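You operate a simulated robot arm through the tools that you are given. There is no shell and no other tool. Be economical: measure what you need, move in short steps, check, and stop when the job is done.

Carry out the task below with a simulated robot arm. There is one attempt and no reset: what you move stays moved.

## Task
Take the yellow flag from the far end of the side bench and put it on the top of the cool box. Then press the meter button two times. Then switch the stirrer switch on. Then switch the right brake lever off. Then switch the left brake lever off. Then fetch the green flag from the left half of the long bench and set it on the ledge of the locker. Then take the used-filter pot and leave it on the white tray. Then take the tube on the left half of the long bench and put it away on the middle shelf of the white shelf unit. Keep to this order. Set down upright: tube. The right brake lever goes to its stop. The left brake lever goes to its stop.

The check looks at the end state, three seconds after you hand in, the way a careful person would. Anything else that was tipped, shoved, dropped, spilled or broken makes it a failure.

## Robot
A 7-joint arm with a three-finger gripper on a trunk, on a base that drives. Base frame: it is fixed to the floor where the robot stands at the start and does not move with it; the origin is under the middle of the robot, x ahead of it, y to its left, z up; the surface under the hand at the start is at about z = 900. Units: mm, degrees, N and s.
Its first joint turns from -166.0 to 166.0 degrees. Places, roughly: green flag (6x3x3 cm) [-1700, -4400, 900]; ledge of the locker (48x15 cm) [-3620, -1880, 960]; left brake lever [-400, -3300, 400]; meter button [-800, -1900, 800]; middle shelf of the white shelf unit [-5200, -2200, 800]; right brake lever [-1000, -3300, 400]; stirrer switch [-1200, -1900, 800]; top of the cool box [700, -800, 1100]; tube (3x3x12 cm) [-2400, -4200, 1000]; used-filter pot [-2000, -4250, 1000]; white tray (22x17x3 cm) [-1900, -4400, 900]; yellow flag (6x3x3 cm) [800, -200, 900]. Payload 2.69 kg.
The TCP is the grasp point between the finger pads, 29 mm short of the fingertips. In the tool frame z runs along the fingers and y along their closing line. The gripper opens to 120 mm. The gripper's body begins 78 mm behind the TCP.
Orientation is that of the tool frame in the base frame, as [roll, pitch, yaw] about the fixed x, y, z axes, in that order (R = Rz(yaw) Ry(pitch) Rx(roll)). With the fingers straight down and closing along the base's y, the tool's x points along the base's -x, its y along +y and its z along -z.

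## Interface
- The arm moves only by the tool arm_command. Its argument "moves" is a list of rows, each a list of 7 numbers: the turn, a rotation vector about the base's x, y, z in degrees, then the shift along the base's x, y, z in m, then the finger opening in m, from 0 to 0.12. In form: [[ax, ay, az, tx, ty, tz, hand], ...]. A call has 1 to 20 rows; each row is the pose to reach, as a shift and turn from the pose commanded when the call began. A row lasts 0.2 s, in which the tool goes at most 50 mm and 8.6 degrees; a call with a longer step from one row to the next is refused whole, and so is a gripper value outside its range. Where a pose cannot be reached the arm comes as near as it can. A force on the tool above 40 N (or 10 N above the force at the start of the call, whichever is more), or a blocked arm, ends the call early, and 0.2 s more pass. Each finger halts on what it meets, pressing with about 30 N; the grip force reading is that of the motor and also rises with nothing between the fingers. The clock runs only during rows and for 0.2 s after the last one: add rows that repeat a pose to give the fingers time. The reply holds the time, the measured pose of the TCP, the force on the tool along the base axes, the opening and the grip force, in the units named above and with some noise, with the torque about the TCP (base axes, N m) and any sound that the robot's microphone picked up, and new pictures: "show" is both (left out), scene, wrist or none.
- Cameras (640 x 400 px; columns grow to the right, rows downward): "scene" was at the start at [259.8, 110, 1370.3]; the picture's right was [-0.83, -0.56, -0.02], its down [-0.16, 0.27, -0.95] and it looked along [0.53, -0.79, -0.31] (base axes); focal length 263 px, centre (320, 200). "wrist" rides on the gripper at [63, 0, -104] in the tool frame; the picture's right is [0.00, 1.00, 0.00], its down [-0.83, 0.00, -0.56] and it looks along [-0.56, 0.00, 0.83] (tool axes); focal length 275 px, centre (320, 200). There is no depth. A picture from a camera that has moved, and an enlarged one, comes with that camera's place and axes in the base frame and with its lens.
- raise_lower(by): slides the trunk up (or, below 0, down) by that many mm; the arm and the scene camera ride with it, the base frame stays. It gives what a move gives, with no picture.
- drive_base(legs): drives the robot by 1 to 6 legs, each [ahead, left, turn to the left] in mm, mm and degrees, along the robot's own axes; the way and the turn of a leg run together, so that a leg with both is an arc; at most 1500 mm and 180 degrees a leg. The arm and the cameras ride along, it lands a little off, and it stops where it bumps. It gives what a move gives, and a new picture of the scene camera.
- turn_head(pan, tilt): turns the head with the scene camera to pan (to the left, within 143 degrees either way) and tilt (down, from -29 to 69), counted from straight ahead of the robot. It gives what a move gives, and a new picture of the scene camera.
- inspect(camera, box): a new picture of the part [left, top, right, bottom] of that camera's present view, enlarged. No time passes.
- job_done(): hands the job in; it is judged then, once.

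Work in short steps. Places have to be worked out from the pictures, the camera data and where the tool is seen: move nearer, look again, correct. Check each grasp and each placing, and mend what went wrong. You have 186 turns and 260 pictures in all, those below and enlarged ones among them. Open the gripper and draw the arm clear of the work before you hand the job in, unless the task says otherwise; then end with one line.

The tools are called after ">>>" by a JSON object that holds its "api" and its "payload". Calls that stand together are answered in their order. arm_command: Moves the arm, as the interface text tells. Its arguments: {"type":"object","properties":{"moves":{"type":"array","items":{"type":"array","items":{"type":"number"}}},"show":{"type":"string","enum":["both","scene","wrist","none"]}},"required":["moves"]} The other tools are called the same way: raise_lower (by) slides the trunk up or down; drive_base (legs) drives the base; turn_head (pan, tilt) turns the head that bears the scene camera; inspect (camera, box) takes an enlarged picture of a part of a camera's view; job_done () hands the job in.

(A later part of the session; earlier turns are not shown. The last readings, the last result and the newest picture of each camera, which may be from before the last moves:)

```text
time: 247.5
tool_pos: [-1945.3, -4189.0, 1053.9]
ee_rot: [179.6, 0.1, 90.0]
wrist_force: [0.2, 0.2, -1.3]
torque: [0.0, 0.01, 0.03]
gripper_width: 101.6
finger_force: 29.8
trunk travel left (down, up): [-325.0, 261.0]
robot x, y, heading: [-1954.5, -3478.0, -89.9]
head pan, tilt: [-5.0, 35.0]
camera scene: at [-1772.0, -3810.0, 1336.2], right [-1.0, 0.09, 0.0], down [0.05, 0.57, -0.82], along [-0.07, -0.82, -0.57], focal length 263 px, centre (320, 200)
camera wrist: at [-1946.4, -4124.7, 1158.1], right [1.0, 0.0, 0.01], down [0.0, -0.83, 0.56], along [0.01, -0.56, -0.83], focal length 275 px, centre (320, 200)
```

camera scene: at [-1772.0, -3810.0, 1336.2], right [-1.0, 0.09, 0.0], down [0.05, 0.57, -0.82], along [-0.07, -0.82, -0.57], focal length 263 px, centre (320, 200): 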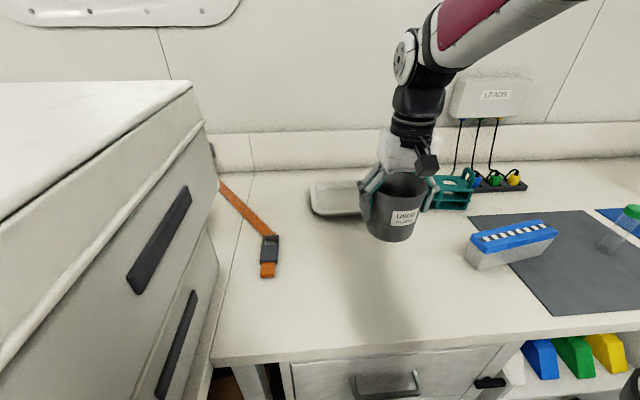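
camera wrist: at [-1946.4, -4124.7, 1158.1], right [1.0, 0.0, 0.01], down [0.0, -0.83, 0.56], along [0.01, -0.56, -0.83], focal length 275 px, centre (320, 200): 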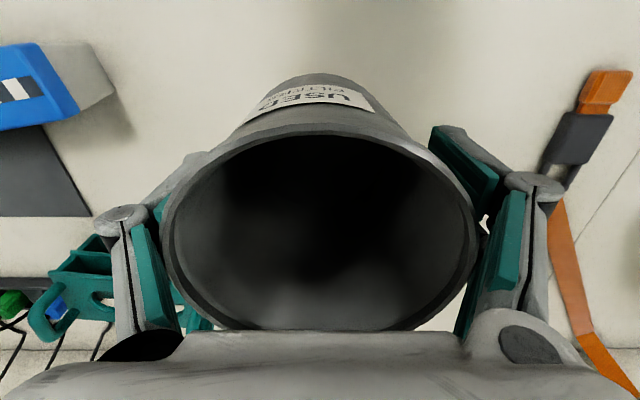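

Pot is lifted level. Carry it over the tray centre ≈(−1905, −4413).

>>> {"api": "arm_command", "payload": {"moves": [[0, 0, 0, 0.01, -0.03, 0.01, 0.07], [0, 0, 0, 0.02, -0.065, 0.015, 0.07], [0, 0, 0, 0.03, -0.1, 0.015, 0.07], [0, 0, 0, 0.04, -0.135, 0.015, 0.07], [0, 0, 0, 0.04, -0.17, 0.015, 0.07], [0, 0, 0, 0.04, -0.205, 0.015, 0.07], [0, 0, 0, 0.04, -0.223, 0.005, 0.07], [0, 0, 0, 0.04, -0.223, -0.02, 0.07], [0, 0, 0, 0.04, -0.223, -0.03, 0.07], [0, 0, 0, 0.04, -0.223, -0.03, 0.07]]}}

>>> {"api": "inspect", "payload": {"camera": "scene", "box": [290, 120, 450, 240]}}

```text
time: 249.7
tool_pos: [-1906.1, -4410.5, 1023.0]
ee_rot: [179.7, 0.2, 90.0]
wrist_force: [0.7, -0.5, -0.8]
torque: [0.04, 0.01, 0.01]
gripper_width: 101.0
finger_force: 29.7
trunk travel left (down, up): [-325.0, 261.0]
robot x, y, heading: [-1957.2, -3477.3, -89.9]
head pan, tilt: [-5.0, 35.0]
camera scene: at [-1772.0, -3810.0, 1336.2], right [-1.0, 0.09, 0.0], down [0.05, 0.57, -0.82], along [-0.07, -0.82, -0.57], focal length 263 px, centre (320, 200)
camera wrist: at [-1907.6, -4346.3, 1126.9], right [1.0, 0.0, 0.01], down [0.0, -0.83, 0.56], along [0.01, -0.56, -0.83], focal length 275 px, centre (320, 200)
```

scene: 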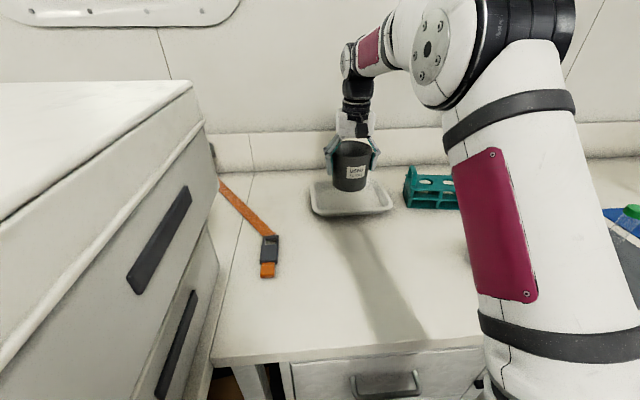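
wrist: 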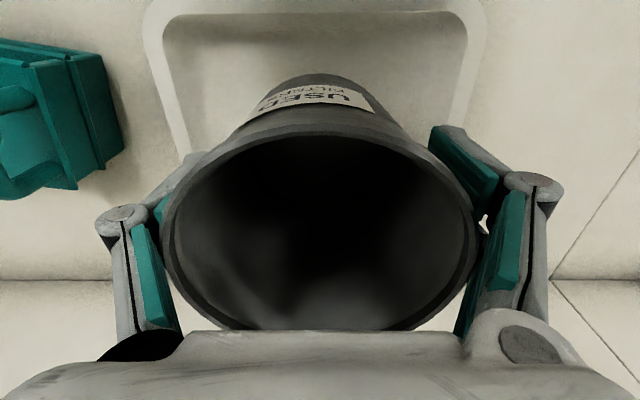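

```text
3.33 times, centred on (370, 180) of scene
camera zoom: at [-1772.0, -3810.0, 1336.2], right [-1.0, 0.09, 0.0], down [0.05, 0.57, -0.82], along [-0.07, -0.82, -0.57], focal length 878 px, centre (153, 267)
```

zoom: 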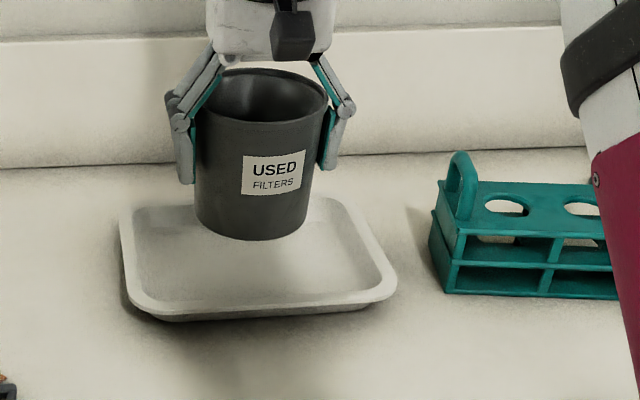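

Pot is above the tray; lower it to z≈978, then gently to contact.

>>> {"api": "arm_command", "payload": {"moves": [[0, 0, 0, -0.002, -0.003, -0.02, 0.07], [0, 0, 0, -0.002, -0.005, -0.04, 0.07], [0, 0, 0, -0.002, -0.005, -0.046, 0.07], [0, 0, 0, -0.002, -0.005, -0.046, 0.07]], "show": "none"}}

>>> {"api": "arm_command", "payload": {"moves": [[0, 0, 0, 0, 0, -0.003, 0.07], [0, 0, 0, 0, 0, -0.005, 0.07], [0, 0, 0, 0, 0, -0.005, 0.07]], "show": "none"}}

```text
time: 250.7
tool_pos: [-1908.0, -4415.3, 976.4]
ee_rot: [179.6, 0.2, 89.9]
wrist_force: [0.0, -0.3, -1.0]
torque: [-0.01, -0.01, 0.03]
gripper_width: 101.4
finger_force: 29.5
trunk travel left (down, up): [-325.0, 261.0]
robot x, y, heading: [-1954.9, -3475.8, -89.9]
head pan, tilt: [-5.0, 35.0]
```

```text
time: 251.5
tool_pos: [-1908.5, -4415.4, 971.4]
ee_rot: [179.5, 0.2, 89.9]
wrist_force: [0.4, -0.4, -1.7]
torque: [0.0, 0.01, -0.02]
gripper_width: 101.1
finger_force: 30.2
trunk travel left (down, up): [-325.0, 261.0]
robot x, y, heading: [-1955.9, -3475.5, -90.0]
head pan, tilt: [-5.0, 35.0]
```

>>> {"api": "arm_command", "payload": {"moves": [[0, 0, 0, 0, 0, -0.002, 0.07], [0, 0, 0, 0, 0, -0.003, 0.07], [0, 0, 0, 0, 0, -0.003, 0.07]], "show": "none"}}

>>> {"api": "inspect", "payload": {"camera": "scene", "box": [290, 120, 450, 240]}}

```text
time: 252.3
tool_pos: [-1908.6, -4416.6, 969.3]
ee_rot: [179.5, 0.2, 90.1]
wrist_force: [-0.3, 0.0, -0.9]
torque: [0.0, -0.01, -0.02]
gripper_width: 101.4
finger_force: 30.1
trunk travel left (down, up): [-325.0, 261.0]
robot x, y, heading: [-1955.6, -3478.1, -90.0]
head pan, tilt: [-5.0, 35.0]
```

```text
3.33 times, centred on (370, 180) of scene
camera zoom: at [-1772.0, -3810.0, 1336.2], right [-1.0, 0.09, 0.0], down [0.05, 0.57, -0.82], along [-0.07, -0.82, -0.57], focal length 878 px, centre (153, 267)
```

zoom: 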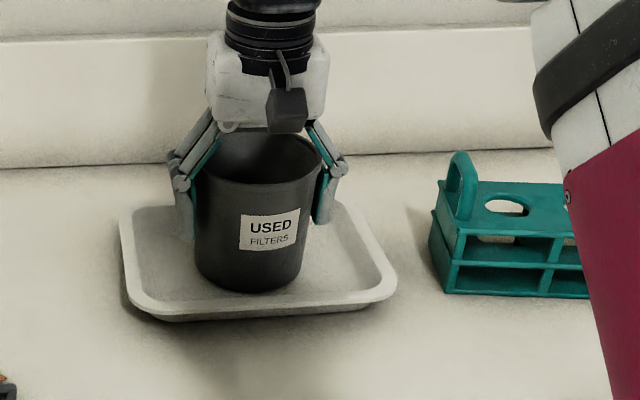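

>>> {"api": "arm_command", "payload": {"moves": [[0, 0, 0, 0, 0, -0.002, 0.07], [0, 0, 0, 0, 0, -0.003, 0.07], [0, 0, 0, 0, 0, -0.003, 0.07]], "show": "none"}}

```text
time: 253.1
tool_pos: [-1908.0, -4415.2, 968.6]
ee_rot: [179.7, 0.4, 90.0]
wrist_force: [0.0, -0.9, 23.0]
torque: [0.25, 0.62, -0.07]
gripper_width: 101.3
finger_force: 30.0
trunk travel left (down, up): [-325.0, 261.0]
robot x, y, heading: [-1953.1, -3476.8, -89.8]
head pan, tilt: [-5.0, 35.0]
```

Contact (23 N). Release by opening fully, then rise straight up.

>>> {"api": "arm_command", "payload": {"moves": [[0, 0, 0, 0, 0, 0.001, 0.105], [0, 0, 0, 0, 0, 0.001, 0.12], [0, 0, 0, 0, 0, 0.001, 0.12], [0, 0, 0, 0, 0, 0.02, 0.12], [0, 0, 0, 0, 0, 0.05, 0.12], [0, 0, 0, 0, 0, 0.09, 0.12], [0, 0, 0, 0, 0, 0.13, 0.12], [0, 0, 0, 0, 0.01, 0.17, 0.12], [0, 0, 0, 0, 0.03, 0.21, 0.12], [0, 0, 0, 0, 0.06, 0.24, 0.12], [0, 0, 0, 0, 0.1, 0.26, 0.12], [0, 0, 0, 0, 0.14, 0.27, 0.12], [0, 0, 0, -0.02, 0.18, 0.28, 0.12]]}}

>>> {"api": "turn_head", "payload": {"pan": -20, "tilt": 35}}

```text
time: 255.9
tool_pos: [-1926.8, -4238.2, 1246.9]
ee_rot: [179.7, 0.1, 89.9]
wrist_force: [-0.7, -0.2, -1.0]
torque: [0.07, 0.02, 0.02]
gripper_width: 120.0
finger_force: 0.0
trunk travel left (down, up): [-325.0, 261.0]
robot x, y, heading: [-1955.8, -3479.3, -89.7]
head pan, tilt: [-5.0, 35.0]
camera scene: at [-1771.8, -3810.5, 1336.0], right [-1.0, 0.09, 0.0], down [0.05, 0.57, -0.82], along [-0.07, -0.82, -0.57], focal length 263 px, centre (320, 200)
camera wrist: at [-1928.2, -4173.4, 1350.4], right [1.0, 0.0, 0.01], down [0.0, -0.83, 0.56], along [0.01, -0.56, -0.83], focal length 275 px, centre (320, 200)
```

scene: 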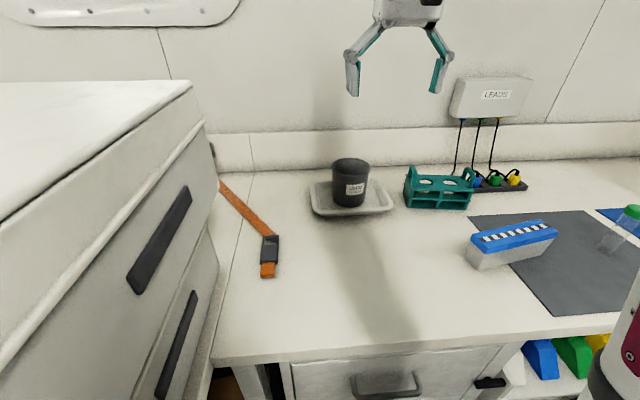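
wrist: 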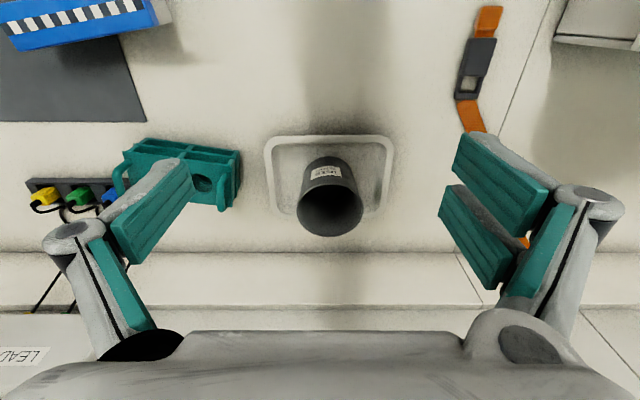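

```text
time: 256.7
tool_pos: [-1925.8, -4236.4, 1246.4]
ee_rot: [179.5, 0.2, 90.0]
wrist_force: [0.4, 0.2, -0.6]
torque: [0.02, 0.01, -0.01]
gripper_width: 120.1
finger_force: 0.1
trunk travel left (down, up): [-325.0, 261.0]
robot x, y, heading: [-1957.7, -3475.0, -89.8]
head pan, tilt: [-20.0, 35.0]
camera scene: at [-1794.4, -3805.0, 1336.2], right [-0.94, 0.34, 0.0], down [0.2, 0.54, -0.82], along [-0.28, -0.77, -0.57], focal length 263 px, centre (320, 200)
```

scene: 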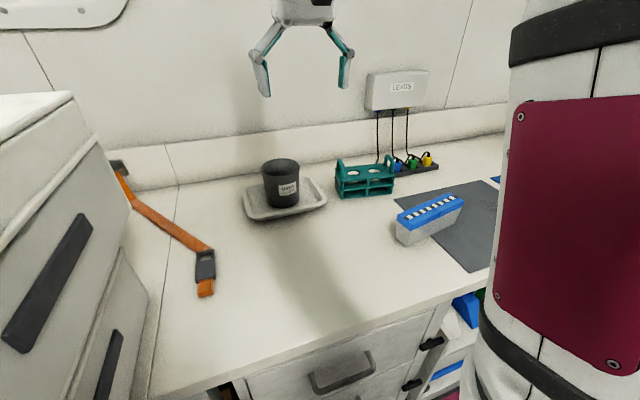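

Pot stands on the tray. Now the tube: back off 85 and slide right 450 mm.

>>> {"api": "drive_base", "payload": {"legs": [[-85, 0, 0], [0, -450, 0]]}}

>>> {"api": "turn_head", "payload": {"pan": 0, "tilt": 35}}

```text
time: 260.1
tool_pos: [-2374.2, -4152.6, 1246.4]
ee_rot: [179.6, 0.2, 90.2]
wrist_force: [0.4, 0.8, -0.1]
torque: [0.05, 0.03, 0.02]
gripper_width: 119.8
finger_force: 0.0
trunk travel left (down, up): [-325.0, 261.0]
robot x, y, heading: [-2403.8, -3394.0, -89.5]
head pan, tilt: [-20.0, 35.0]
camera scene: at [-2243.7, -3720.6, 1336.2], right [-0.94, 0.34, 0.0], down [0.19, 0.54, -0.82], along [-0.28, -0.77, -0.57], focal length 263 px, centre (320, 200)
```

scene: 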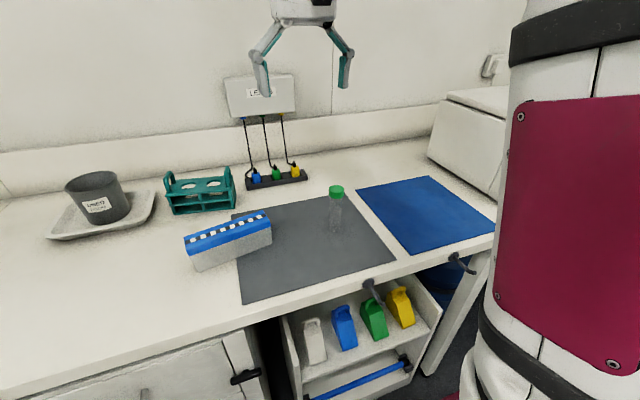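

```text
time: 260.9
tool_pos: [-2374.1, -4152.9, 1246.4]
ee_rot: [179.6, 0.2, 90.1]
wrist_force: [-0.6, -0.8, 0.7]
torque: [-0.01, -0.01, 0.02]
gripper_width: 119.9
finger_force: 0.2
trunk travel left (down, up): [-325.0, 261.0]
robot x, y, heading: [-2406.2, -3392.8, -89.9]
head pan, tilt: [0.0, 35.0]
camera scene: at [-2213.6, -3725.7, 1336.2], right [-1.0, 0.0, 0.0], down [0.0, 0.57, -0.82], along [0.0, -0.82, -0.57], focal length 263 px, centre (320, 200)
```

scene: 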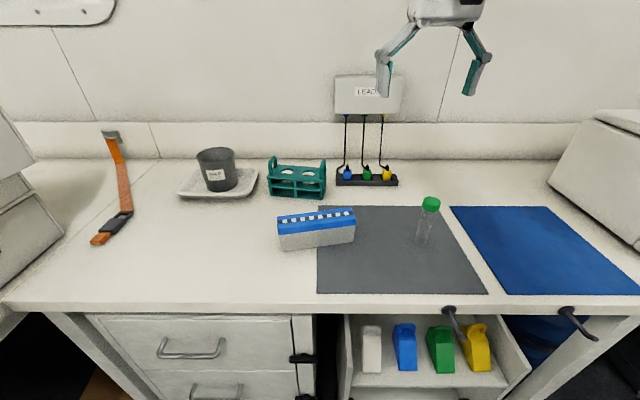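

The tube stands vertical at ≈(−2449, −4171), z 900–1020. For placing between shelves I'll grip it from the front with the tool pitched ~30° below level. Back off ~90 mm and shift right 50 for room, then pitch the tool.

>>> {"api": "drive_base", "payload": {"legs": [[-85, -50, 0]]}}

>>> {"api": "arm_command", "payload": {"moves": [[-8, 0, 0, 0, 0.01, -0.01, 0.1], [-16, 0, 0, 0, 0.02, -0.02, 0.08], [-24, 0, 0, 0, 0.02, -0.03, 0.07], [-32, 0, 0, 0, 0.02, -0.04, 0.07], [-40, 0, 0, -0.01, 0.02, -0.05, 0.07], [-48, 0, 0, -0.02, 0.02, -0.07, 0.07], [-56, 0, 0, -0.022, 0.02, -0.09, 0.07], [-60, 0, 0, -0.025, 0.02, -0.11, 0.07], [-60, 0, 0, -0.025, 0.02, -0.13, 0.07], [-60, 0, 0, -0.025, 0.02, -0.13, 0.07]]}}

```text
time: 262.1
tool_pos: [-2425.0, -4068.5, 1247.9]
ee_rot: [179.7, 0.3, 90.2]
wrist_force: [0.1, -0.1, 0.4]
torque: [0.0, -0.02, 0.0]
gripper_width: 120.0
finger_force: 0.0
trunk travel left (down, up): [-325.0, 261.0]
robot x, y, heading: [-2456.7, -3308.5, -89.7]
head pan, tilt: [0.0, 35.0]
camera scene: at [-2263.9, -3640.3, 1336.2], right [-1.0, -0.01, 0.0], down [0.0, 0.57, -0.82], along [0.0, -0.82, -0.57], focal length 263 px, centre (320, 200)
```

scene: 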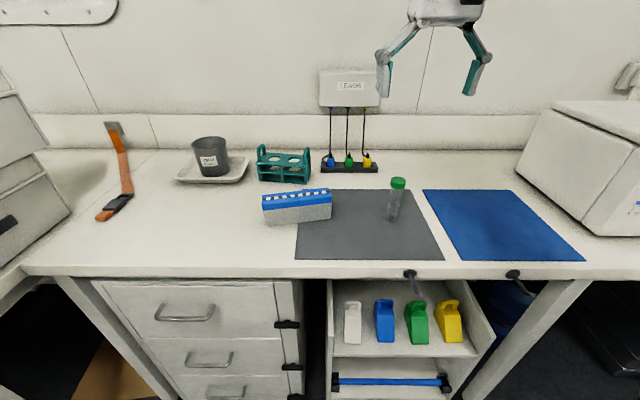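

```text
time: 264.3
tool_pos: [-2449.4, -4046.0, 1118.5]
ee_rot: [-180.0, 60.2, 90.4]
wrist_force: [0.1, 0.3, 0.4]
torque: [0.0, 0.02, -0.06]
gripper_width: 70.4
finger_force: 0.0
trunk travel left (down, up): [-325.0, 261.0]
robot x, y, heading: [-2456.7, -3311.7, -89.7]
head pan, tilt: [0.0, 35.0]
camera scene: at [-2263.9, -3640.2, 1336.2], right [-1.0, -0.01, 0.0], down [0.0, 0.57, -0.82], along [0.0, -0.82, -0.57], focal length 263 px, centre (320, 200)
camera wrist: at [-2450.8, -3924.2, 1114.9], right [1.0, 0.01, 0.0], down [0.0, 0.07, 1.0], along [0.01, -1.0, 0.07], focal length 275 px, centre (320, 200)
```

scene: 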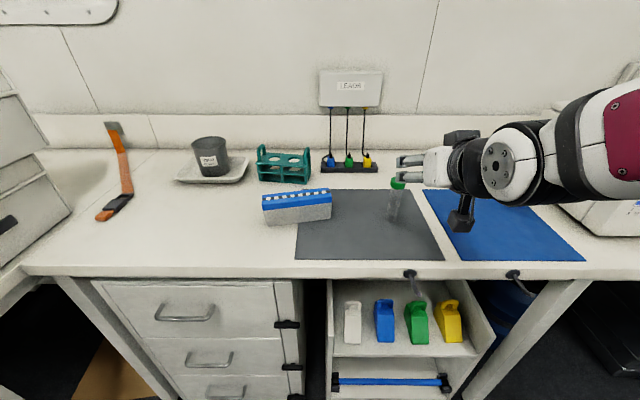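
wrist: 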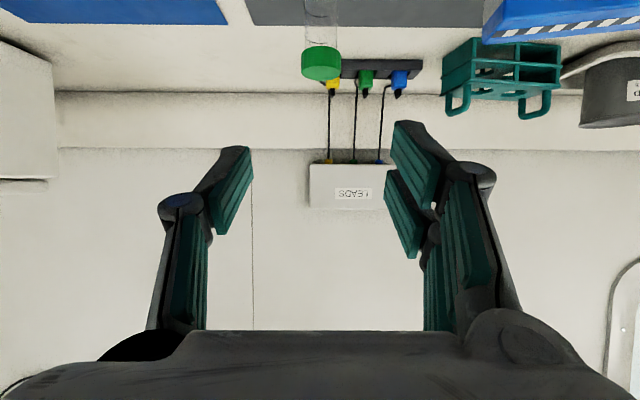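

Tube is centred ahead. Lower to z≈957 in front of it.

>>> {"api": "arm_command", "payload": {"moves": [[0, 0, 0, 0.001, 0, -0.04, 0.07], [0, 0, 0, 0.001, 0, -0.08, 0.07], [0, 0, 0, 0.001, 0, -0.12, 0.07], [0, 0, 0, 0.001, 0, -0.15, 0.07], [0, 0, 0, 0.001, 0, -0.161, 0.07], [0, 0, 0, 0.001, 0, -0.161, 0.07]]}}

```text
time: 265.7
tool_pos: [-2447.3, -4110.6, 974.5]
ee_rot: [-179.9, 60.2, 90.4]
wrist_force: [-0.5, 0.1, -0.1]
torque: [-0.02, 0.0, -0.01]
gripper_width: 69.8
finger_force: 0.1
out of reach, approached as far as the arm can: row 1, 2, 3, 4, 5, 6
trunk travel left (down, up): [-325.0, 261.0]
robot x, y, heading: [-2457.2, -3304.4, -89.6]
head pan, tilt: [0.0, 35.0]
camera scene: at [-2263.9, -3640.2, 1336.3], right [-1.0, -0.01, 0.0], down [0.0, 0.57, -0.82], along [0.0, -0.82, -0.57], focal length 263 px, centre (320, 200)
camera wrist: at [-2449.8, -3987.2, 971.9], right [1.0, 0.01, 0.0], down [0.0, 0.07, 1.0], along [0.01, -1.0, 0.07], focal length 275 px, centre (320, 200)
```

scene: 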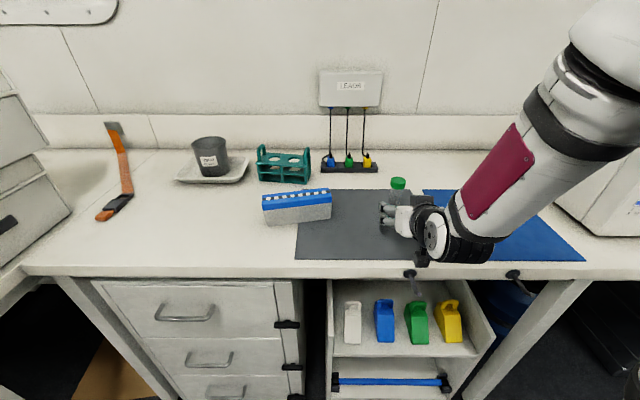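
wrist: 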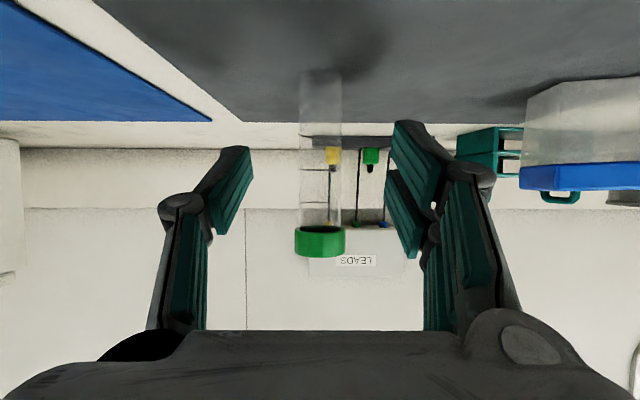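

Tube is centred between the open fingers; advance to y≈−4171, z≈957.

>>> {"api": "arm_command", "payload": {"moves": [[0, 0, 0, 0, -0.015, -0.006, 0.07], [0, 0, 0, 0, -0.03, -0.012, 0.07], [0, 0, 0, 0, -0.045, -0.017, 0.07], [0, 0, 0, 0, -0.06, -0.018, 0.07], [0, 0, 0, 0, -0.06, -0.018, 0.07]]}}

```text
time: 266.9
tool_pos: [-2448.3, -4172.5, 956.8]
ee_rot: [-180.0, 60.2, 90.5]
wrist_force: [0.5, 0.7, -0.5]
torque: [-0.01, 0.01, -0.01]
gripper_width: 69.6
finger_force: 0.0
trunk travel left (down, up): [-325.0, 261.0]
robot x, y, heading: [-2458.3, -3310.3, -89.8]
head pan, tilt: [0.0, 35.0]
camera scene: at [-2263.9, -3640.2, 1336.2], right [-1.0, -0.01, 0.0], down [0.0, 0.57, -0.82], along [0.0, -0.82, -0.57], focal length 263 px, centre (320, 200)
camera wrist: at [-2450.1, -4049.5, 954.3], right [1.0, 0.01, 0.0], down [0.0, 0.07, 1.0], along [0.01, -1.0, 0.07], focal length 275 px, centre (320, 200)
```

scene: 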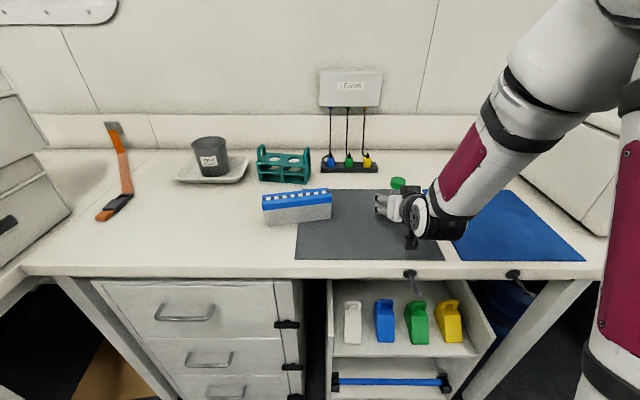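
wrist: 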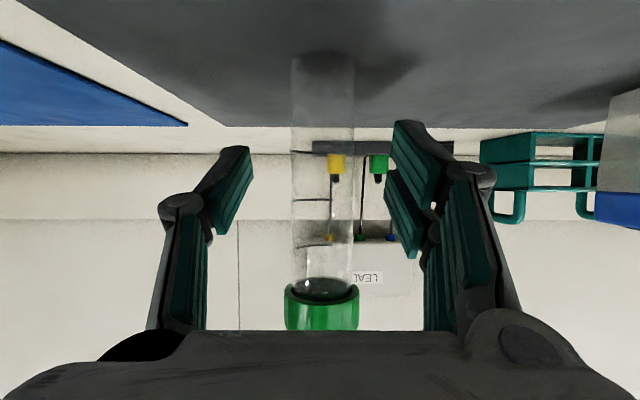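

The tube sits centrally between the pads. Close on it.

>>> {"api": "arm_command", "payload": {"moves": [[0, 0, 0, 0, 0, 0, 0.05], [0, 0, 0, 0, 0, 0, 0.035], [0, 0, 0, 0, 0, 0, 0.025], [0, 0, 0, 0, 0, 0, 0.02], [0, 0, 0, 0, 0, 0, 0.02]], "show": "wrist"}}

>>> {"api": "arm_command", "payload": {"moves": [[0, 0, 0, 0, 0, 0.015, 0.02], [0, 0, 0, 0, 0, 0.04, 0.02], [0, 0, 0, 0, 0, 0.07, 0.02], [0, 0, 0, 0, 0.02, 0.1, 0.02], [0, 0, 0, 0, 0.04, 0.13, 0.02], [0, 0, 0, 0, 0.06, 0.16, 0.02], [0, 0, 0, 0, 0.06, 0.16, 0.02]]}}

```text
time: 268.1
tool_pos: [-2447.3, -4172.1, 957.9]
ee_rot: [-179.9, 60.4, 90.4]
wrist_force: [0.6, -0.1, 0.1]
torque: [0.0, -0.08, -0.02]
gripper_width: 26.2
finger_force: 30.1
trunk travel left (down, up): [-325.0, 261.0]
robot x, y, heading: [-2456.0, -3305.3, -89.7]
head pan, tilt: [0.0, 35.0]
camera wrist: at [-2450.0, -4049.3, 954.4], right [1.0, 0.01, 0.0], down [0.0, 0.07, 1.0], along [0.01, -1.0, 0.07], focal length 275 px, centre (320, 200)
```

wrist: 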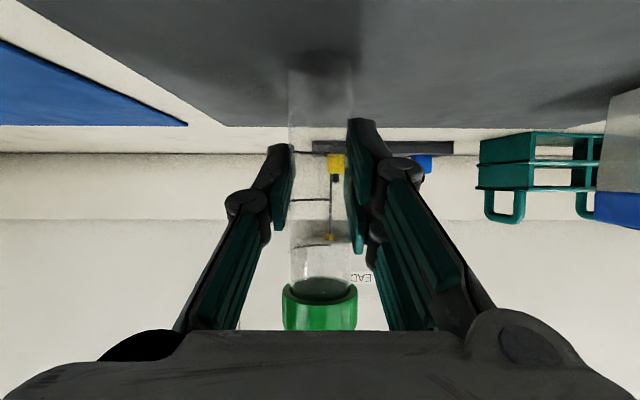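

```text
time: 269.7
tool_pos: [-2446.6, -4111.9, 1117.5]
ee_rot: [-180.0, 60.2, 90.5]
wrist_force: [-0.2, 0.2, -0.9]
torque: [0.02, 0.02, -0.02]
gripper_width: 25.9
finger_force: 30.1
trunk travel left (down, up): [-325.0, 261.0]
robot x, y, heading: [-2458.2, -3308.0, -89.7]
head pan, tilt: [0.0, 35.0]
camera scene: at [-2263.9, -3640.4, 1336.2], right [-1.0, -0.01, 0.0], down [0.0, 0.57, -0.82], along [0.0, -0.82, -0.57], focal length 263 px, centre (320, 200)
camera wrist: at [-2449.4, -3988.7, 1114.9], right [1.0, 0.01, 0.0], down [0.0, 0.07, 1.0], along [0.01, -1.0, 0.07], focal length 275 px, centre (320, 200)
```

scene: 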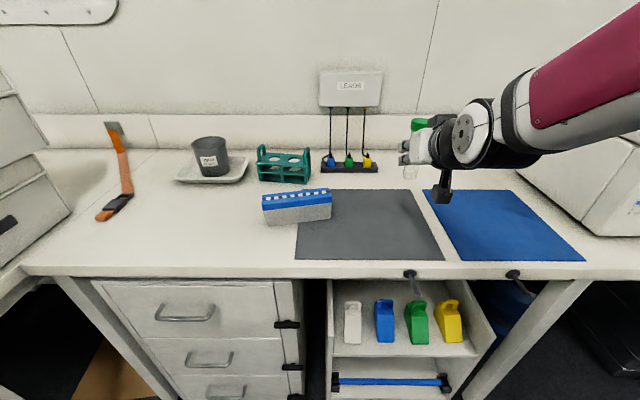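
wrist: 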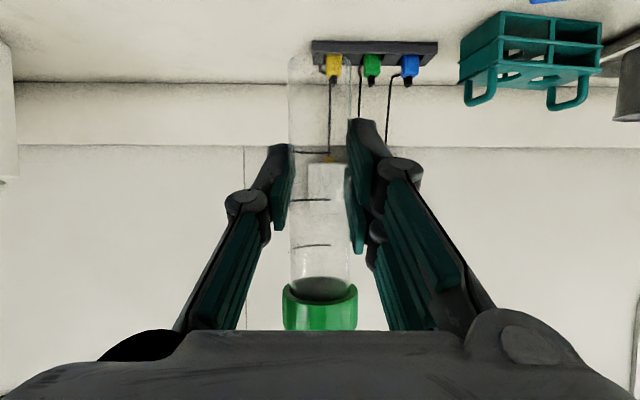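

Tube held upright (26 mm). Now back off, turn toward −x, and drive toward the white shelf unit.

>>> {"api": "drive_base", "payload": {"legs": [[-600, 0, 0], [0, 0, -90], [800, 0, 0], [700, 0, 0]]}}

>>> {"api": "turn_head", "payload": {"pan": -20, "tilt": 20}}

```text
time: 284.3
tool_pos: [-4770.1, -2698.6, 1118.2]
ee_rot: [179.9, 60.2, -0.3]
wrist_force: [-0.3, -1.0, -0.9]
torque: [-0.02, 0.0, 0.04]
gripper_width: 26.0
finger_force: 29.5
trunk travel left (down, up): [-325.0, 261.0]
robot x, y, heading: [-3964.9, -2697.6, 179.8]
head pan, tilt: [0.0, 35.0]
camera scene: at [-4301.0, -2886.2, 1336.2], right [0.01, 1.0, 0.0], down [0.57, -0.01, -0.82], along [-0.82, 0.01, -0.57], focal length 263 px, centre (320, 200)
```

scene: 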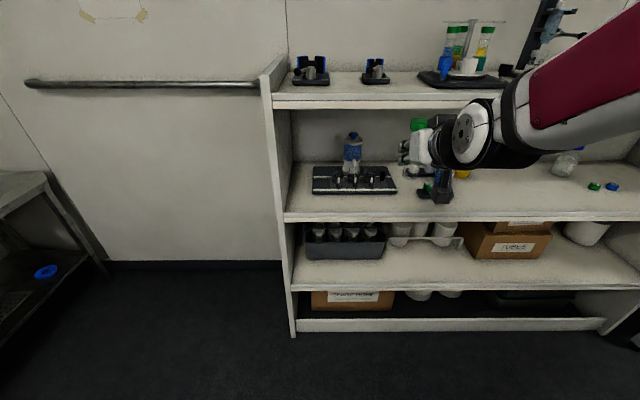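

```text
time: 285.1
tool_pos: [-4769.8, -2697.7, 1118.2]
ee_rot: [-180.0, 60.2, -0.2]
wrist_force: [0.6, -0.7, 0.0]
torque: [0.0, 0.01, -0.02]
gripper_width: 26.0
finger_force: 29.7
trunk travel left (down, up): [-325.0, 261.0]
robot x, y, heading: [-3968.6, -2698.8, 179.3]
head pan, tilt: [-20.0, 20.0]
camera scene: at [-4300.2, -2854.4, 1360.0], right [0.35, 0.94, 0.0], down [0.32, -0.12, -0.94], along [-0.88, 0.33, -0.34], focal length 263 px, centre (320, 200)
```

scene: 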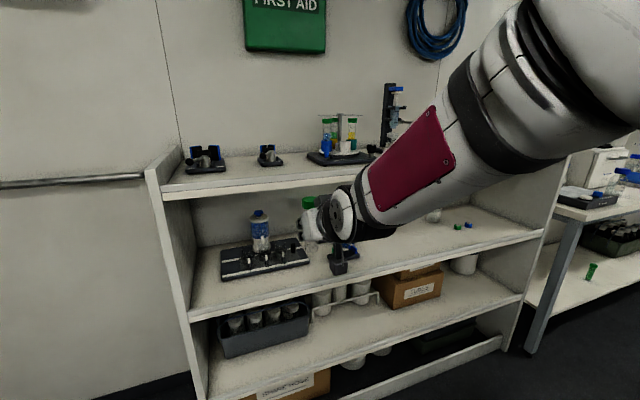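

Shelf: front edge x≈−5010, depth to ≈−5370, surface z≈790–800; free span y −2250…−1850. Slide right 410 mm and look along.

>>> {"api": "drive_base", "payload": {"legs": [[0, -410, 0.5]]}}

>>> {"api": "turn_head", "payload": {"pan": 0, "tilt": 30}}

```text
time: 287.6
tool_pos: [-4766.6, -2303.2, 1118.4]
ee_rot: [180.0, 60.2, 0.0]
wrist_force: [-0.4, -0.3, -0.4]
torque: [-0.01, 0.0, 0.01]
gripper_width: 25.7
finger_force: 29.8
trunk travel left (down, up): [-325.0, 261.0]
robot x, y, heading: [-3969.0, -2298.1, 179.6]
head pan, tilt: [-20.0, 20.0]
camera scene: at [-4296.8, -2457.1, 1360.1], right [0.35, 0.94, 0.0], down [0.32, -0.12, -0.94], along [-0.88, 0.33, -0.34], focal length 263 px, centre (320, 200)
```

scene: 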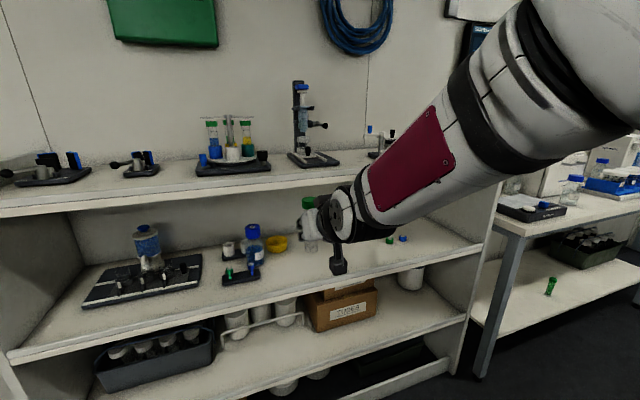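

```text
time: 288.4
tool_pos: [-4767.7, -2302.4, 1119.0]
ee_rot: [180.0, 60.3, -0.1]
wrist_force: [-0.1, -0.6, -0.4]
torque: [-0.03, 0.0, 0.02]
gripper_width: 26.1
finger_force: 29.9
trunk travel left (down, up): [-325.0, 261.0]
robot x, y, heading: [-3964.7, -2304.3, 179.4]
head pan, tilt: [0.0, 30.0]
camera scene: at [-4299.9, -2488.9, 1344.0], right [0.01, 1.0, 0.0], down [0.5, 0.0, -0.87], along [-0.87, 0.01, -0.5], focal length 263 px, centre (320, 200)
```

scene: 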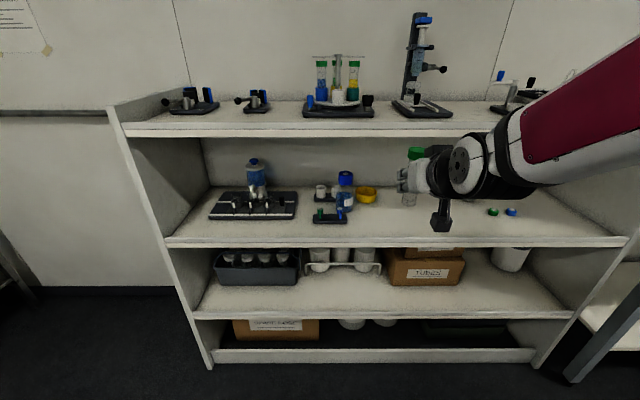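

Target spot ≈(−5115, −2160) on the middle shelf, free of objects. Lower the trunk 100 mm, then move the arm down and sideways in front of the shelf.

>>> {"api": "raise_lower", "payload": {"by": -100}}

>>> {"api": "arm_command", "payload": {"moves": [[0, 0, 0, 0, 0.025, 0, 0.02], [0, 0, 0, 0, 0.05, 0, 0.02], [0, 0, 0, 0, 0.075, -0.02, 0.02], [0, 0, 0, -0.01, 0.1, -0.04, 0.02], [0, 0, 0, -0.02, 0.12, -0.06, 0.02], [0, 0, 0, -0.03, 0.14, -0.085, 0.02], [0, 0, 0, -0.045, 0.14, -0.11, 0.02], [0, 0, 0, -0.06, 0.14, -0.13, 0.02], [0, 0, 0, -0.07, 0.14, -0.14, 0.02], [0, 0, 0, -0.07, 0.14, -0.14, 0.02]]}}

```text
time: 289.8
tool_pos: [-4767.5, -2302.0, 1017.2]
ee_rot: [180.0, 60.2, -0.1]
wrist_force: [0.9, 1.1, -0.4]
torque: [-0.02, -0.01, -0.03]
gripper_width: 25.9
finger_force: 30.1
trunk travel left (down, up): [-225.0, 361.0]
robot x, y, heading: [-3963.9, -2299.9, 180.0]
head pan, tilt: [0.0, 30.0]
```

```text
time: 291.9
tool_pos: [-4837.2, -2161.9, 876.4]
ee_rot: [179.9, 60.2, 0.0]
wrist_force: [-0.3, 0.2, 0.0]
torque: [-0.03, 0.01, 0.0]
gripper_width: 26.2
finger_force: 29.9
trunk travel left (down, up): [-225.0, 361.0]
robot x, y, heading: [-3963.1, -2297.7, 179.8]
head pan, tilt: [0.0, 30.0]
camera scene: at [-4335.1, -2488.7, 1244.5], right [0.01, 1.0, 0.0], down [0.5, 0.0, -0.87], along [-0.87, 0.0, -0.5], focal length 263 px, centre (320, 200)
camera wrist: at [-4715.2, -2161.3, 874.1], right [0.0, -1.0, 0.0], down [0.07, 0.0, 1.0], along [-1.0, 0.0, 0.07], focal length 275 px, centre (320, 200)
```

scene: 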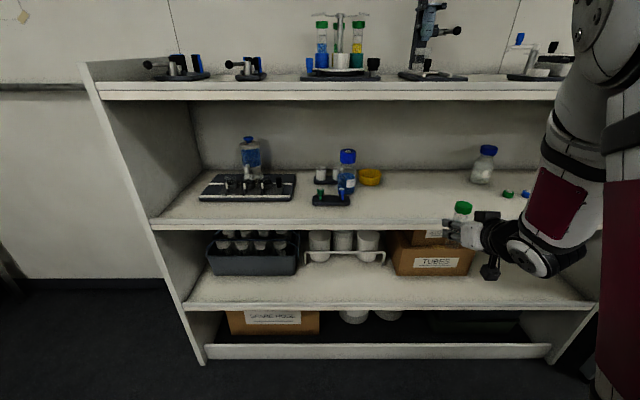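
wrist: 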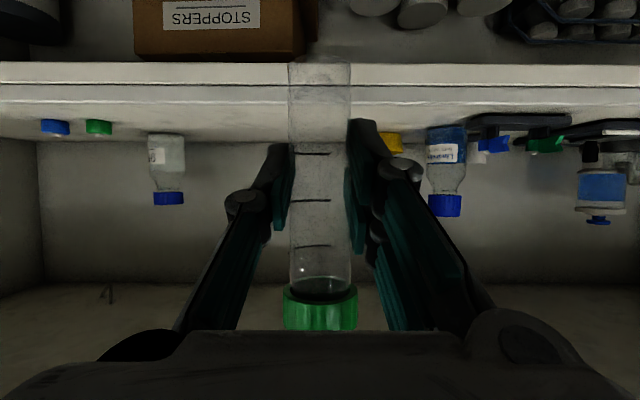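

Surface z≈794; tube bottom ≈819; the way in is clear. Drive forward 280 mm.

>>> {"api": "drive_base", "payload": {"legs": [[280, 0, 0]]}}

>>> {"api": "arm_command", "payload": {"moves": [[0, 0, 0, 0, 0, -0.005, 0.02], [0, 0, 0, 0, 0, -0.005, 0.02]]}}

```text
time: 293.9
tool_pos: [-5119.5, -2158.4, 877.3]
ee_rot: [179.9, 60.2, -0.2]
wrist_force: [0.3, -0.2, -0.1]
torque: [0.0, 0.02, 0.0]
gripper_width: 26.2
finger_force: 29.4
trunk travel left (down, up): [-225.0, 361.0]
robot x, y, heading: [-4247.6, -2295.9, 179.5]
head pan, tilt: [0.0, 30.0]
camera scene: at [-4619.5, -2486.2, 1244.5], right [0.01, 1.0, 0.0], down [0.5, 0.0, -0.87], along [-0.87, 0.01, -0.5], focal length 263 px, centre (320, 200)
```

scene: 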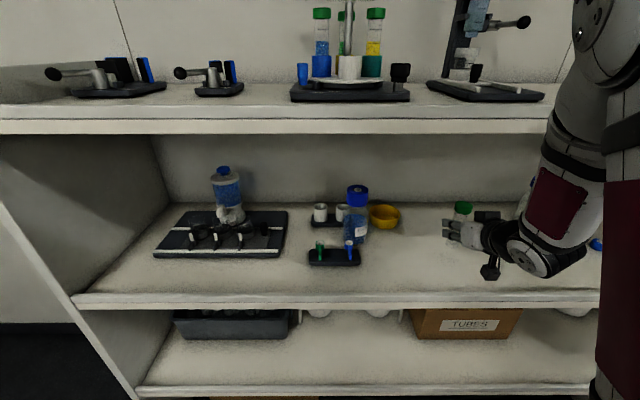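

```text
time: 294.5
tool_pos: [-5119.5, -2158.3, 872.2]
ee_rot: [-180.0, 60.2, -0.1]
wrist_force: [0.0, -0.2, -1.0]
torque: [0.0, 0.0, 0.03]
gripper_width: 26.0
finger_force: 29.8
trunk travel left (down, up): [-225.0, 361.0]
robot x, y, heading: [-4248.1, -2301.6, 179.5]
head pan, tilt: [0.0, 30.0]
camera scene: at [-4619.5, -2486.2, 1244.5], right [0.01, 1.0, 0.0], down [0.5, 0.0, -0.87], along [-0.87, 0.01, -0.5], focal length 263 px, centre (320, 200)
camera wrist: at [-4998.6, -2158.3, 869.5], right [0.0, -1.0, 0.0], down [0.07, 0.0, 1.0], along [-1.0, 0.0, 0.07], focal length 275 px, centre (320, 200)
```

scene: 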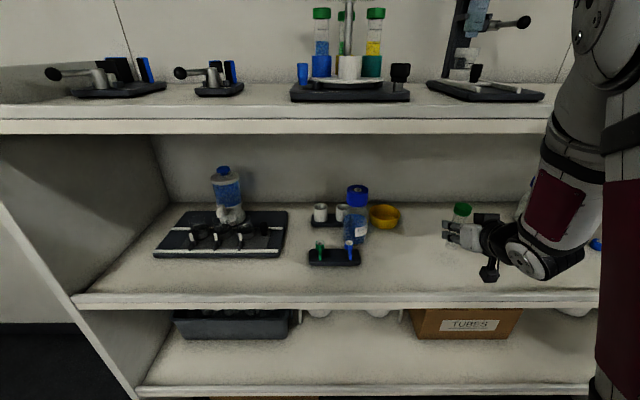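
wrist: 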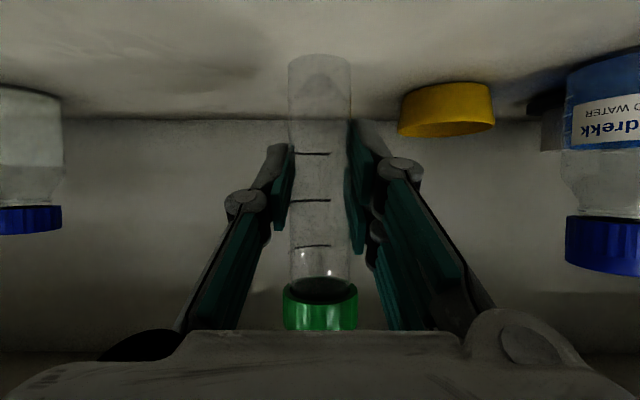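

Over the free spot. Lower to z≈856, then gently.

>>> {"api": "arm_command", "payload": {"moves": [[0, 0, 0, 0, 0, -0.008, 0.02], [0, 0, 0, 0, 0, -0.015, 0.02], [0, 0, 0, 0, 0, -0.015, 0.02]], "show": "none"}}

>>> {"api": "arm_command", "payload": {"moves": [[0, 0, 0, 0, 0, -0.002, 0.02], [0, 0, 0, 0, 0, -0.003, 0.02], [0, 0, 0, 0, 0, -0.003, 0.02]], "show": "none"}}

```text
time: 295.3
tool_pos: [-5118.5, -2158.8, 857.6]
ee_rot: [180.0, 60.2, -0.1]
wrist_force: [0.2, 0.3, -0.3]
torque: [-0.01, 0.0, 0.04]
gripper_width: 25.9
finger_force: 30.0
trunk travel left (down, up): [-225.0, 361.0]
robot x, y, heading: [-4246.9, -2298.1, 179.5]
head pan, tilt: [0.0, 30.0]
```

```text
time: 296.1
tool_pos: [-5119.2, -2159.8, 855.4]
ee_rot: [-180.0, 60.2, -0.2]
wrist_force: [-0.5, 0.6, -0.2]
torque: [-0.01, -0.01, 0.02]
gripper_width: 26.0
finger_force: 29.7
trunk travel left (down, up): [-225.0, 361.0]
robot x, y, heading: [-4251.6, -2298.3, 179.8]
head pan, tilt: [0.0, 30.0]
```

>>> {"api": "arm_command", "payload": {"moves": [[0, 0, 0, 0, 0, -0.002, 0.02], [0, 0, 0, 0, 0, -0.003, 0.02], [0, 0, 0, 0, 0, -0.003, 0.02]], "show": "none"}}

>>> {"api": "arm_command", "payload": {"moves": [[0, 0, 0, 0, 0, -0.002, 0.02], [0, 0, 0, 0, 0, -0.002, 0.02]], "show": "wrist"}}

```text
time: 296.9
tool_pos: [-5119.3, -2158.7, 851.7]
ee_rot: [180.0, 60.3, -0.2]
wrist_force: [-0.2, -0.6, 0.2]
torque: [0.0, 0.01, -0.01]
gripper_width: 26.0
finger_force: 29.9
trunk travel left (down, up): [-225.0, 361.0]
robot x, y, heading: [-4245.6, -2299.5, 179.4]
head pan, tilt: [0.0, 30.0]
```

```text
time: 297.5
tool_pos: [-5120.4, -2157.9, 848.9]
ee_rot: [180.0, 60.3, -0.3]
wrist_force: [0.5, 0.2, -0.4]
torque: [0.04, 0.01, 0.01]
gripper_width: 26.3
finger_force: 30.1
trunk travel left (down, up): [-225.0, 361.0]
robot x, y, heading: [-4244.5, -2298.1, 179.5]
head pan, tilt: [0.0, 30.0]
camera wrist: at [-4998.6, -2158.7, 846.7], right [0.0, -1.0, 0.0], down [0.07, 0.0, 1.0], along [-1.0, 0.0, 0.07], focal length 275 px, centre (320, 200)
```

wrist: 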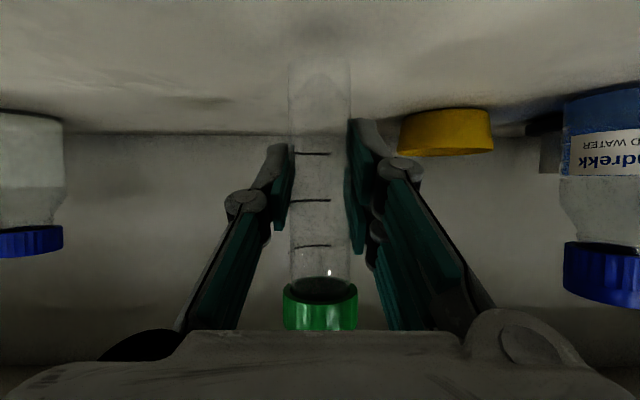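

Still not touching; continue in 2 mm steps.

>>> {"api": "arm_command", "payload": {"moves": [[0, 0, 0, 0, 0, -0.002, 0.02], [0, 0, 0, 0, 0, -0.003, 0.02], [0, 0, 0, 0, 0, -0.003, 0.02]], "show": "none"}}

>>> {"api": "arm_command", "payload": {"moves": [[0, 0, 0, 0, 0, -0.001, 0.02], [0, 0, 0, 0, 0, -0.002, 0.02], [0, 0, 0, 0, 0, -0.002, 0.02]], "show": "none"}}

```text
time: 298.3
tool_pos: [-5119.7, -2159.8, 845.7]
ee_rot: [179.9, 60.2, -0.2]
wrist_force: [0.3, -0.6, -0.7]
torque: [0.01, 0.0, -0.04]
gripper_width: 26.0
finger_force: 30.1
trunk travel left (down, up): [-225.0, 361.0]
robot x, y, heading: [-4248.3, -2298.2, 179.6]
head pan, tilt: [0.0, 30.0]
```

```text
time: 299.1
tool_pos: [-5120.3, -2158.1, 844.5]
ee_rot: [-180.0, 60.2, -0.2]
wrist_force: [-0.6, 0.7, 0.4]
torque: [0.02, 0.0, 0.01]
gripper_width: 26.3
finger_force: 30.0
trunk travel left (down, up): [-225.0, 361.0]
robot x, y, heading: [-4249.2, -2297.6, 179.6]
head pan, tilt: [0.0, 30.0]
```

>>> {"api": "arm_command", "payload": {"moves": [[0, 0, 0, 0, 0, -0.002, 0.02], [0, 0, 0, 0, 0, -0.002, 0.02]], "show": "none"}}

>>> {"api": "arm_command", "payload": {"moves": [[0, 0, 0, 0, 0, -0.002, 0.02], [0, 0, 0, 0, 0, -0.002, 0.02]], "show": "none"}}

>>> {"api": "inspect", "payload": {"camera": "scene", "box": [420, 180, 540, 300]}}

```text
time: 299.7
tool_pos: [-5118.7, -2159.9, 841.6]
ee_rot: [-180.0, 60.3, -0.2]
wrist_force: [0.6, 0.4, 0.3]
torque: [-0.01, -0.04, 0.0]
gripper_width: 25.8
finger_force: 29.9
trunk travel left (down, up): [-225.0, 361.0]
robot x, y, heading: [-4245.1, -2299.1, 179.5]
head pan, tilt: [0.0, 30.0]
```

```text
time: 300.3
tool_pos: [-5119.7, -2158.7, 840.0]
ee_rot: [180.0, 60.2, -0.2]
wrist_force: [0.5, 0.1, 0.4]
torque: [0.01, 0.01, 0.01]
gripper_width: 26.0
finger_force: 30.3
trunk travel left (down, up): [-225.0, 361.0]
robot x, y, heading: [-4249.2, -2299.7, 179.4]
head pan, tilt: [0.0, 30.0]
```

```text
3.33 times, centred on (480, 240) of scene
camera zoom: at [-4619.5, -2486.2, 1244.5], right [0.01, 1.0, 0.0], down [0.5, 0.0, -0.87], along [-0.87, 0.01, -0.5], focal length 878 px, centre (-213, 67)
```

zoom: 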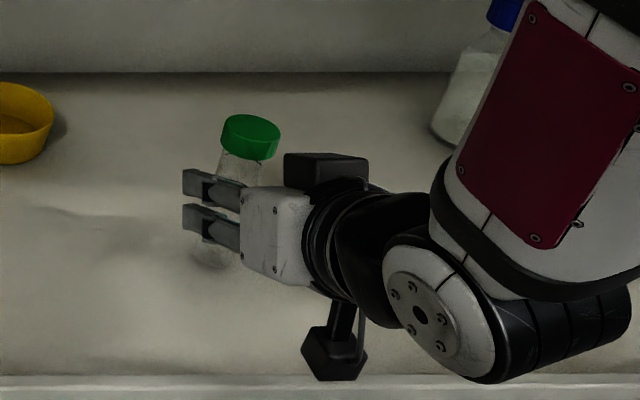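

>>> {"api": "arm_command", "payload": {"moves": [[0, 0, 0, 0, 0, -0.002, 0.02], [0, 0, 0, 0, 0, -0.003, 0.02], [0, 0, 0, 0, 0, -0.003, 0.02]], "show": "none"}}

>>> {"api": "arm_command", "payload": {"moves": [[0, 0, 0, 0, 0, -0.002, 0.02], [0, 0, 0, 0, 0, -0.002, 0.02]], "show": "wrist"}}

```text
time: 301.1
tool_pos: [-5120.6, -2158.1, 837.1]
ee_rot: [180.0, 60.2, -0.2]
wrist_force: [0.2, 0.3, 0.1]
torque: [0.0, -0.01, 0.0]
gripper_width: 26.0
finger_force: 30.1
trunk travel left (down, up): [-225.0, 361.0]
robot x, y, heading: [-4246.9, -2297.2, 179.6]
head pan, tilt: [0.0, 30.0]
```

```text
time: 301.7
tool_pos: [-5121.0, -2158.7, 834.0]
ee_rot: [-179.9, 60.2, -0.3]
wrist_force: [0.5, 0.4, -0.5]
torque: [0.02, -0.01, -0.01]
gripper_width: 26.0
finger_force: 29.8
trunk travel left (down, up): [-225.0, 361.0]
robot x, y, heading: [-4250.4, -2297.7, 179.6]
head pan, tilt: [0.0, 30.0]
camera wrist: at [-4998.9, -2158.3, 832.2], right [0.0, -1.0, 0.0], down [0.07, 0.0, 1.0], along [-1.0, 0.0, 0.07], focal length 275 px, centre (320, 200)
```

wrist: 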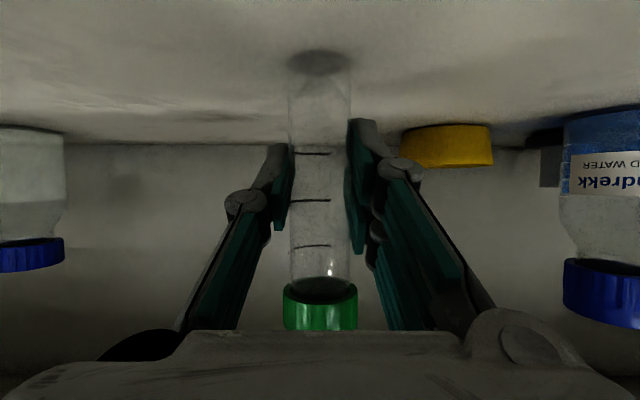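

The shadow meets the tube's foot — nearly there. Continue 1–2 mm at a time.

>>> {"api": "arm_command", "payload": {"moves": [[0, 0, 0, 0, 0, -0.002, 0.02], [0, 0, 0, 0, 0, -0.002, 0.02]], "show": "none"}}

>>> {"api": "arm_command", "payload": {"moves": [[0, 0, 0, 0, 0, -0.002, 0.02], [0, 0, 0, 0, 0, -0.002, 0.02]], "show": "none"}}

```text
time: 302.3
tool_pos: [-5120.8, -2159.1, 833.6]
ee_rot: [180.0, 60.2, -0.2]
wrist_force: [-0.1, -0.9, 2.5]
torque: [-0.06, 0.0, -0.01]
gripper_width: 26.0
finger_force: 30.1
trunk travel left (down, up): [-225.0, 361.0]
robot x, y, heading: [-4252.4, -2299.6, 179.6]
head pan, tilt: [0.0, 30.0]
```

```text
time: 302.9
tool_pos: [-5120.8, -2159.4, 833.1]
ee_rot: [-179.9, 60.6, -0.1]
wrist_force: [3.2, -2.4, 19.4]
torque: [-0.18, -0.14, 0.05]
gripper_width: 26.0
finger_force: 30.5
trunk travel left (down, up): [-225.0, 361.0]
robot x, y, heading: [-4250.7, -2299.1, 179.7]
head pan, tilt: [0.0, 30.0]
```

Contact (19 N). Relieve, open the fingers wide, and look.

>>> {"api": "arm_command", "payload": {"moves": [[0, 0, 0, 0, 0, 0.002, 0.02], [0, 0, 0, 0, 0, 0.002, 0.035], [0, 0, 0, 0, 0, 0.002, 0.05], [0, 0, 0, 0, 0, 0.002, 0.07], [0, 0, 0, 0, 0, 0.002, 0.07]], "show": "wrist"}}

```text
time: 304.1
tool_pos: [-5120.1, -2158.4, 832.0]
ee_rot: [-180.0, 60.2, -0.2]
wrist_force: [-0.6, -1.5, -0.1]
torque: [0.01, 0.01, -0.01]
gripper_width: 69.9
finger_force: 0.0
trunk travel left (down, up): [-225.0, 361.0]
robot x, y, heading: [-4245.4, -2297.8, 179.6]
head pan, tilt: [0.0, 30.0]
camera wrist: at [-4998.9, -2158.0, 830.1], right [0.0, -1.0, 0.0], down [0.07, 0.0, 1.0], along [-1.0, 0.0, 0.07], focal length 275 px, centre (320, 200)
```

wrist: 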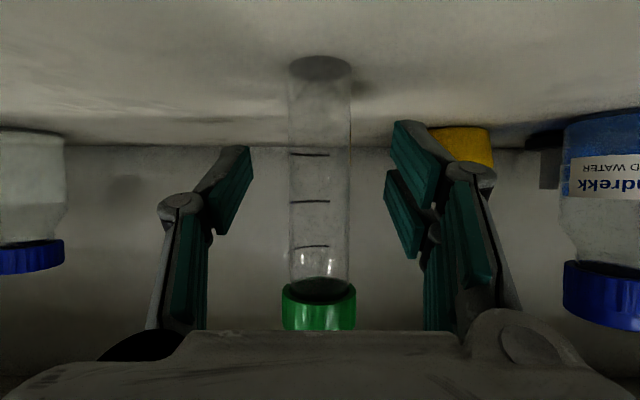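

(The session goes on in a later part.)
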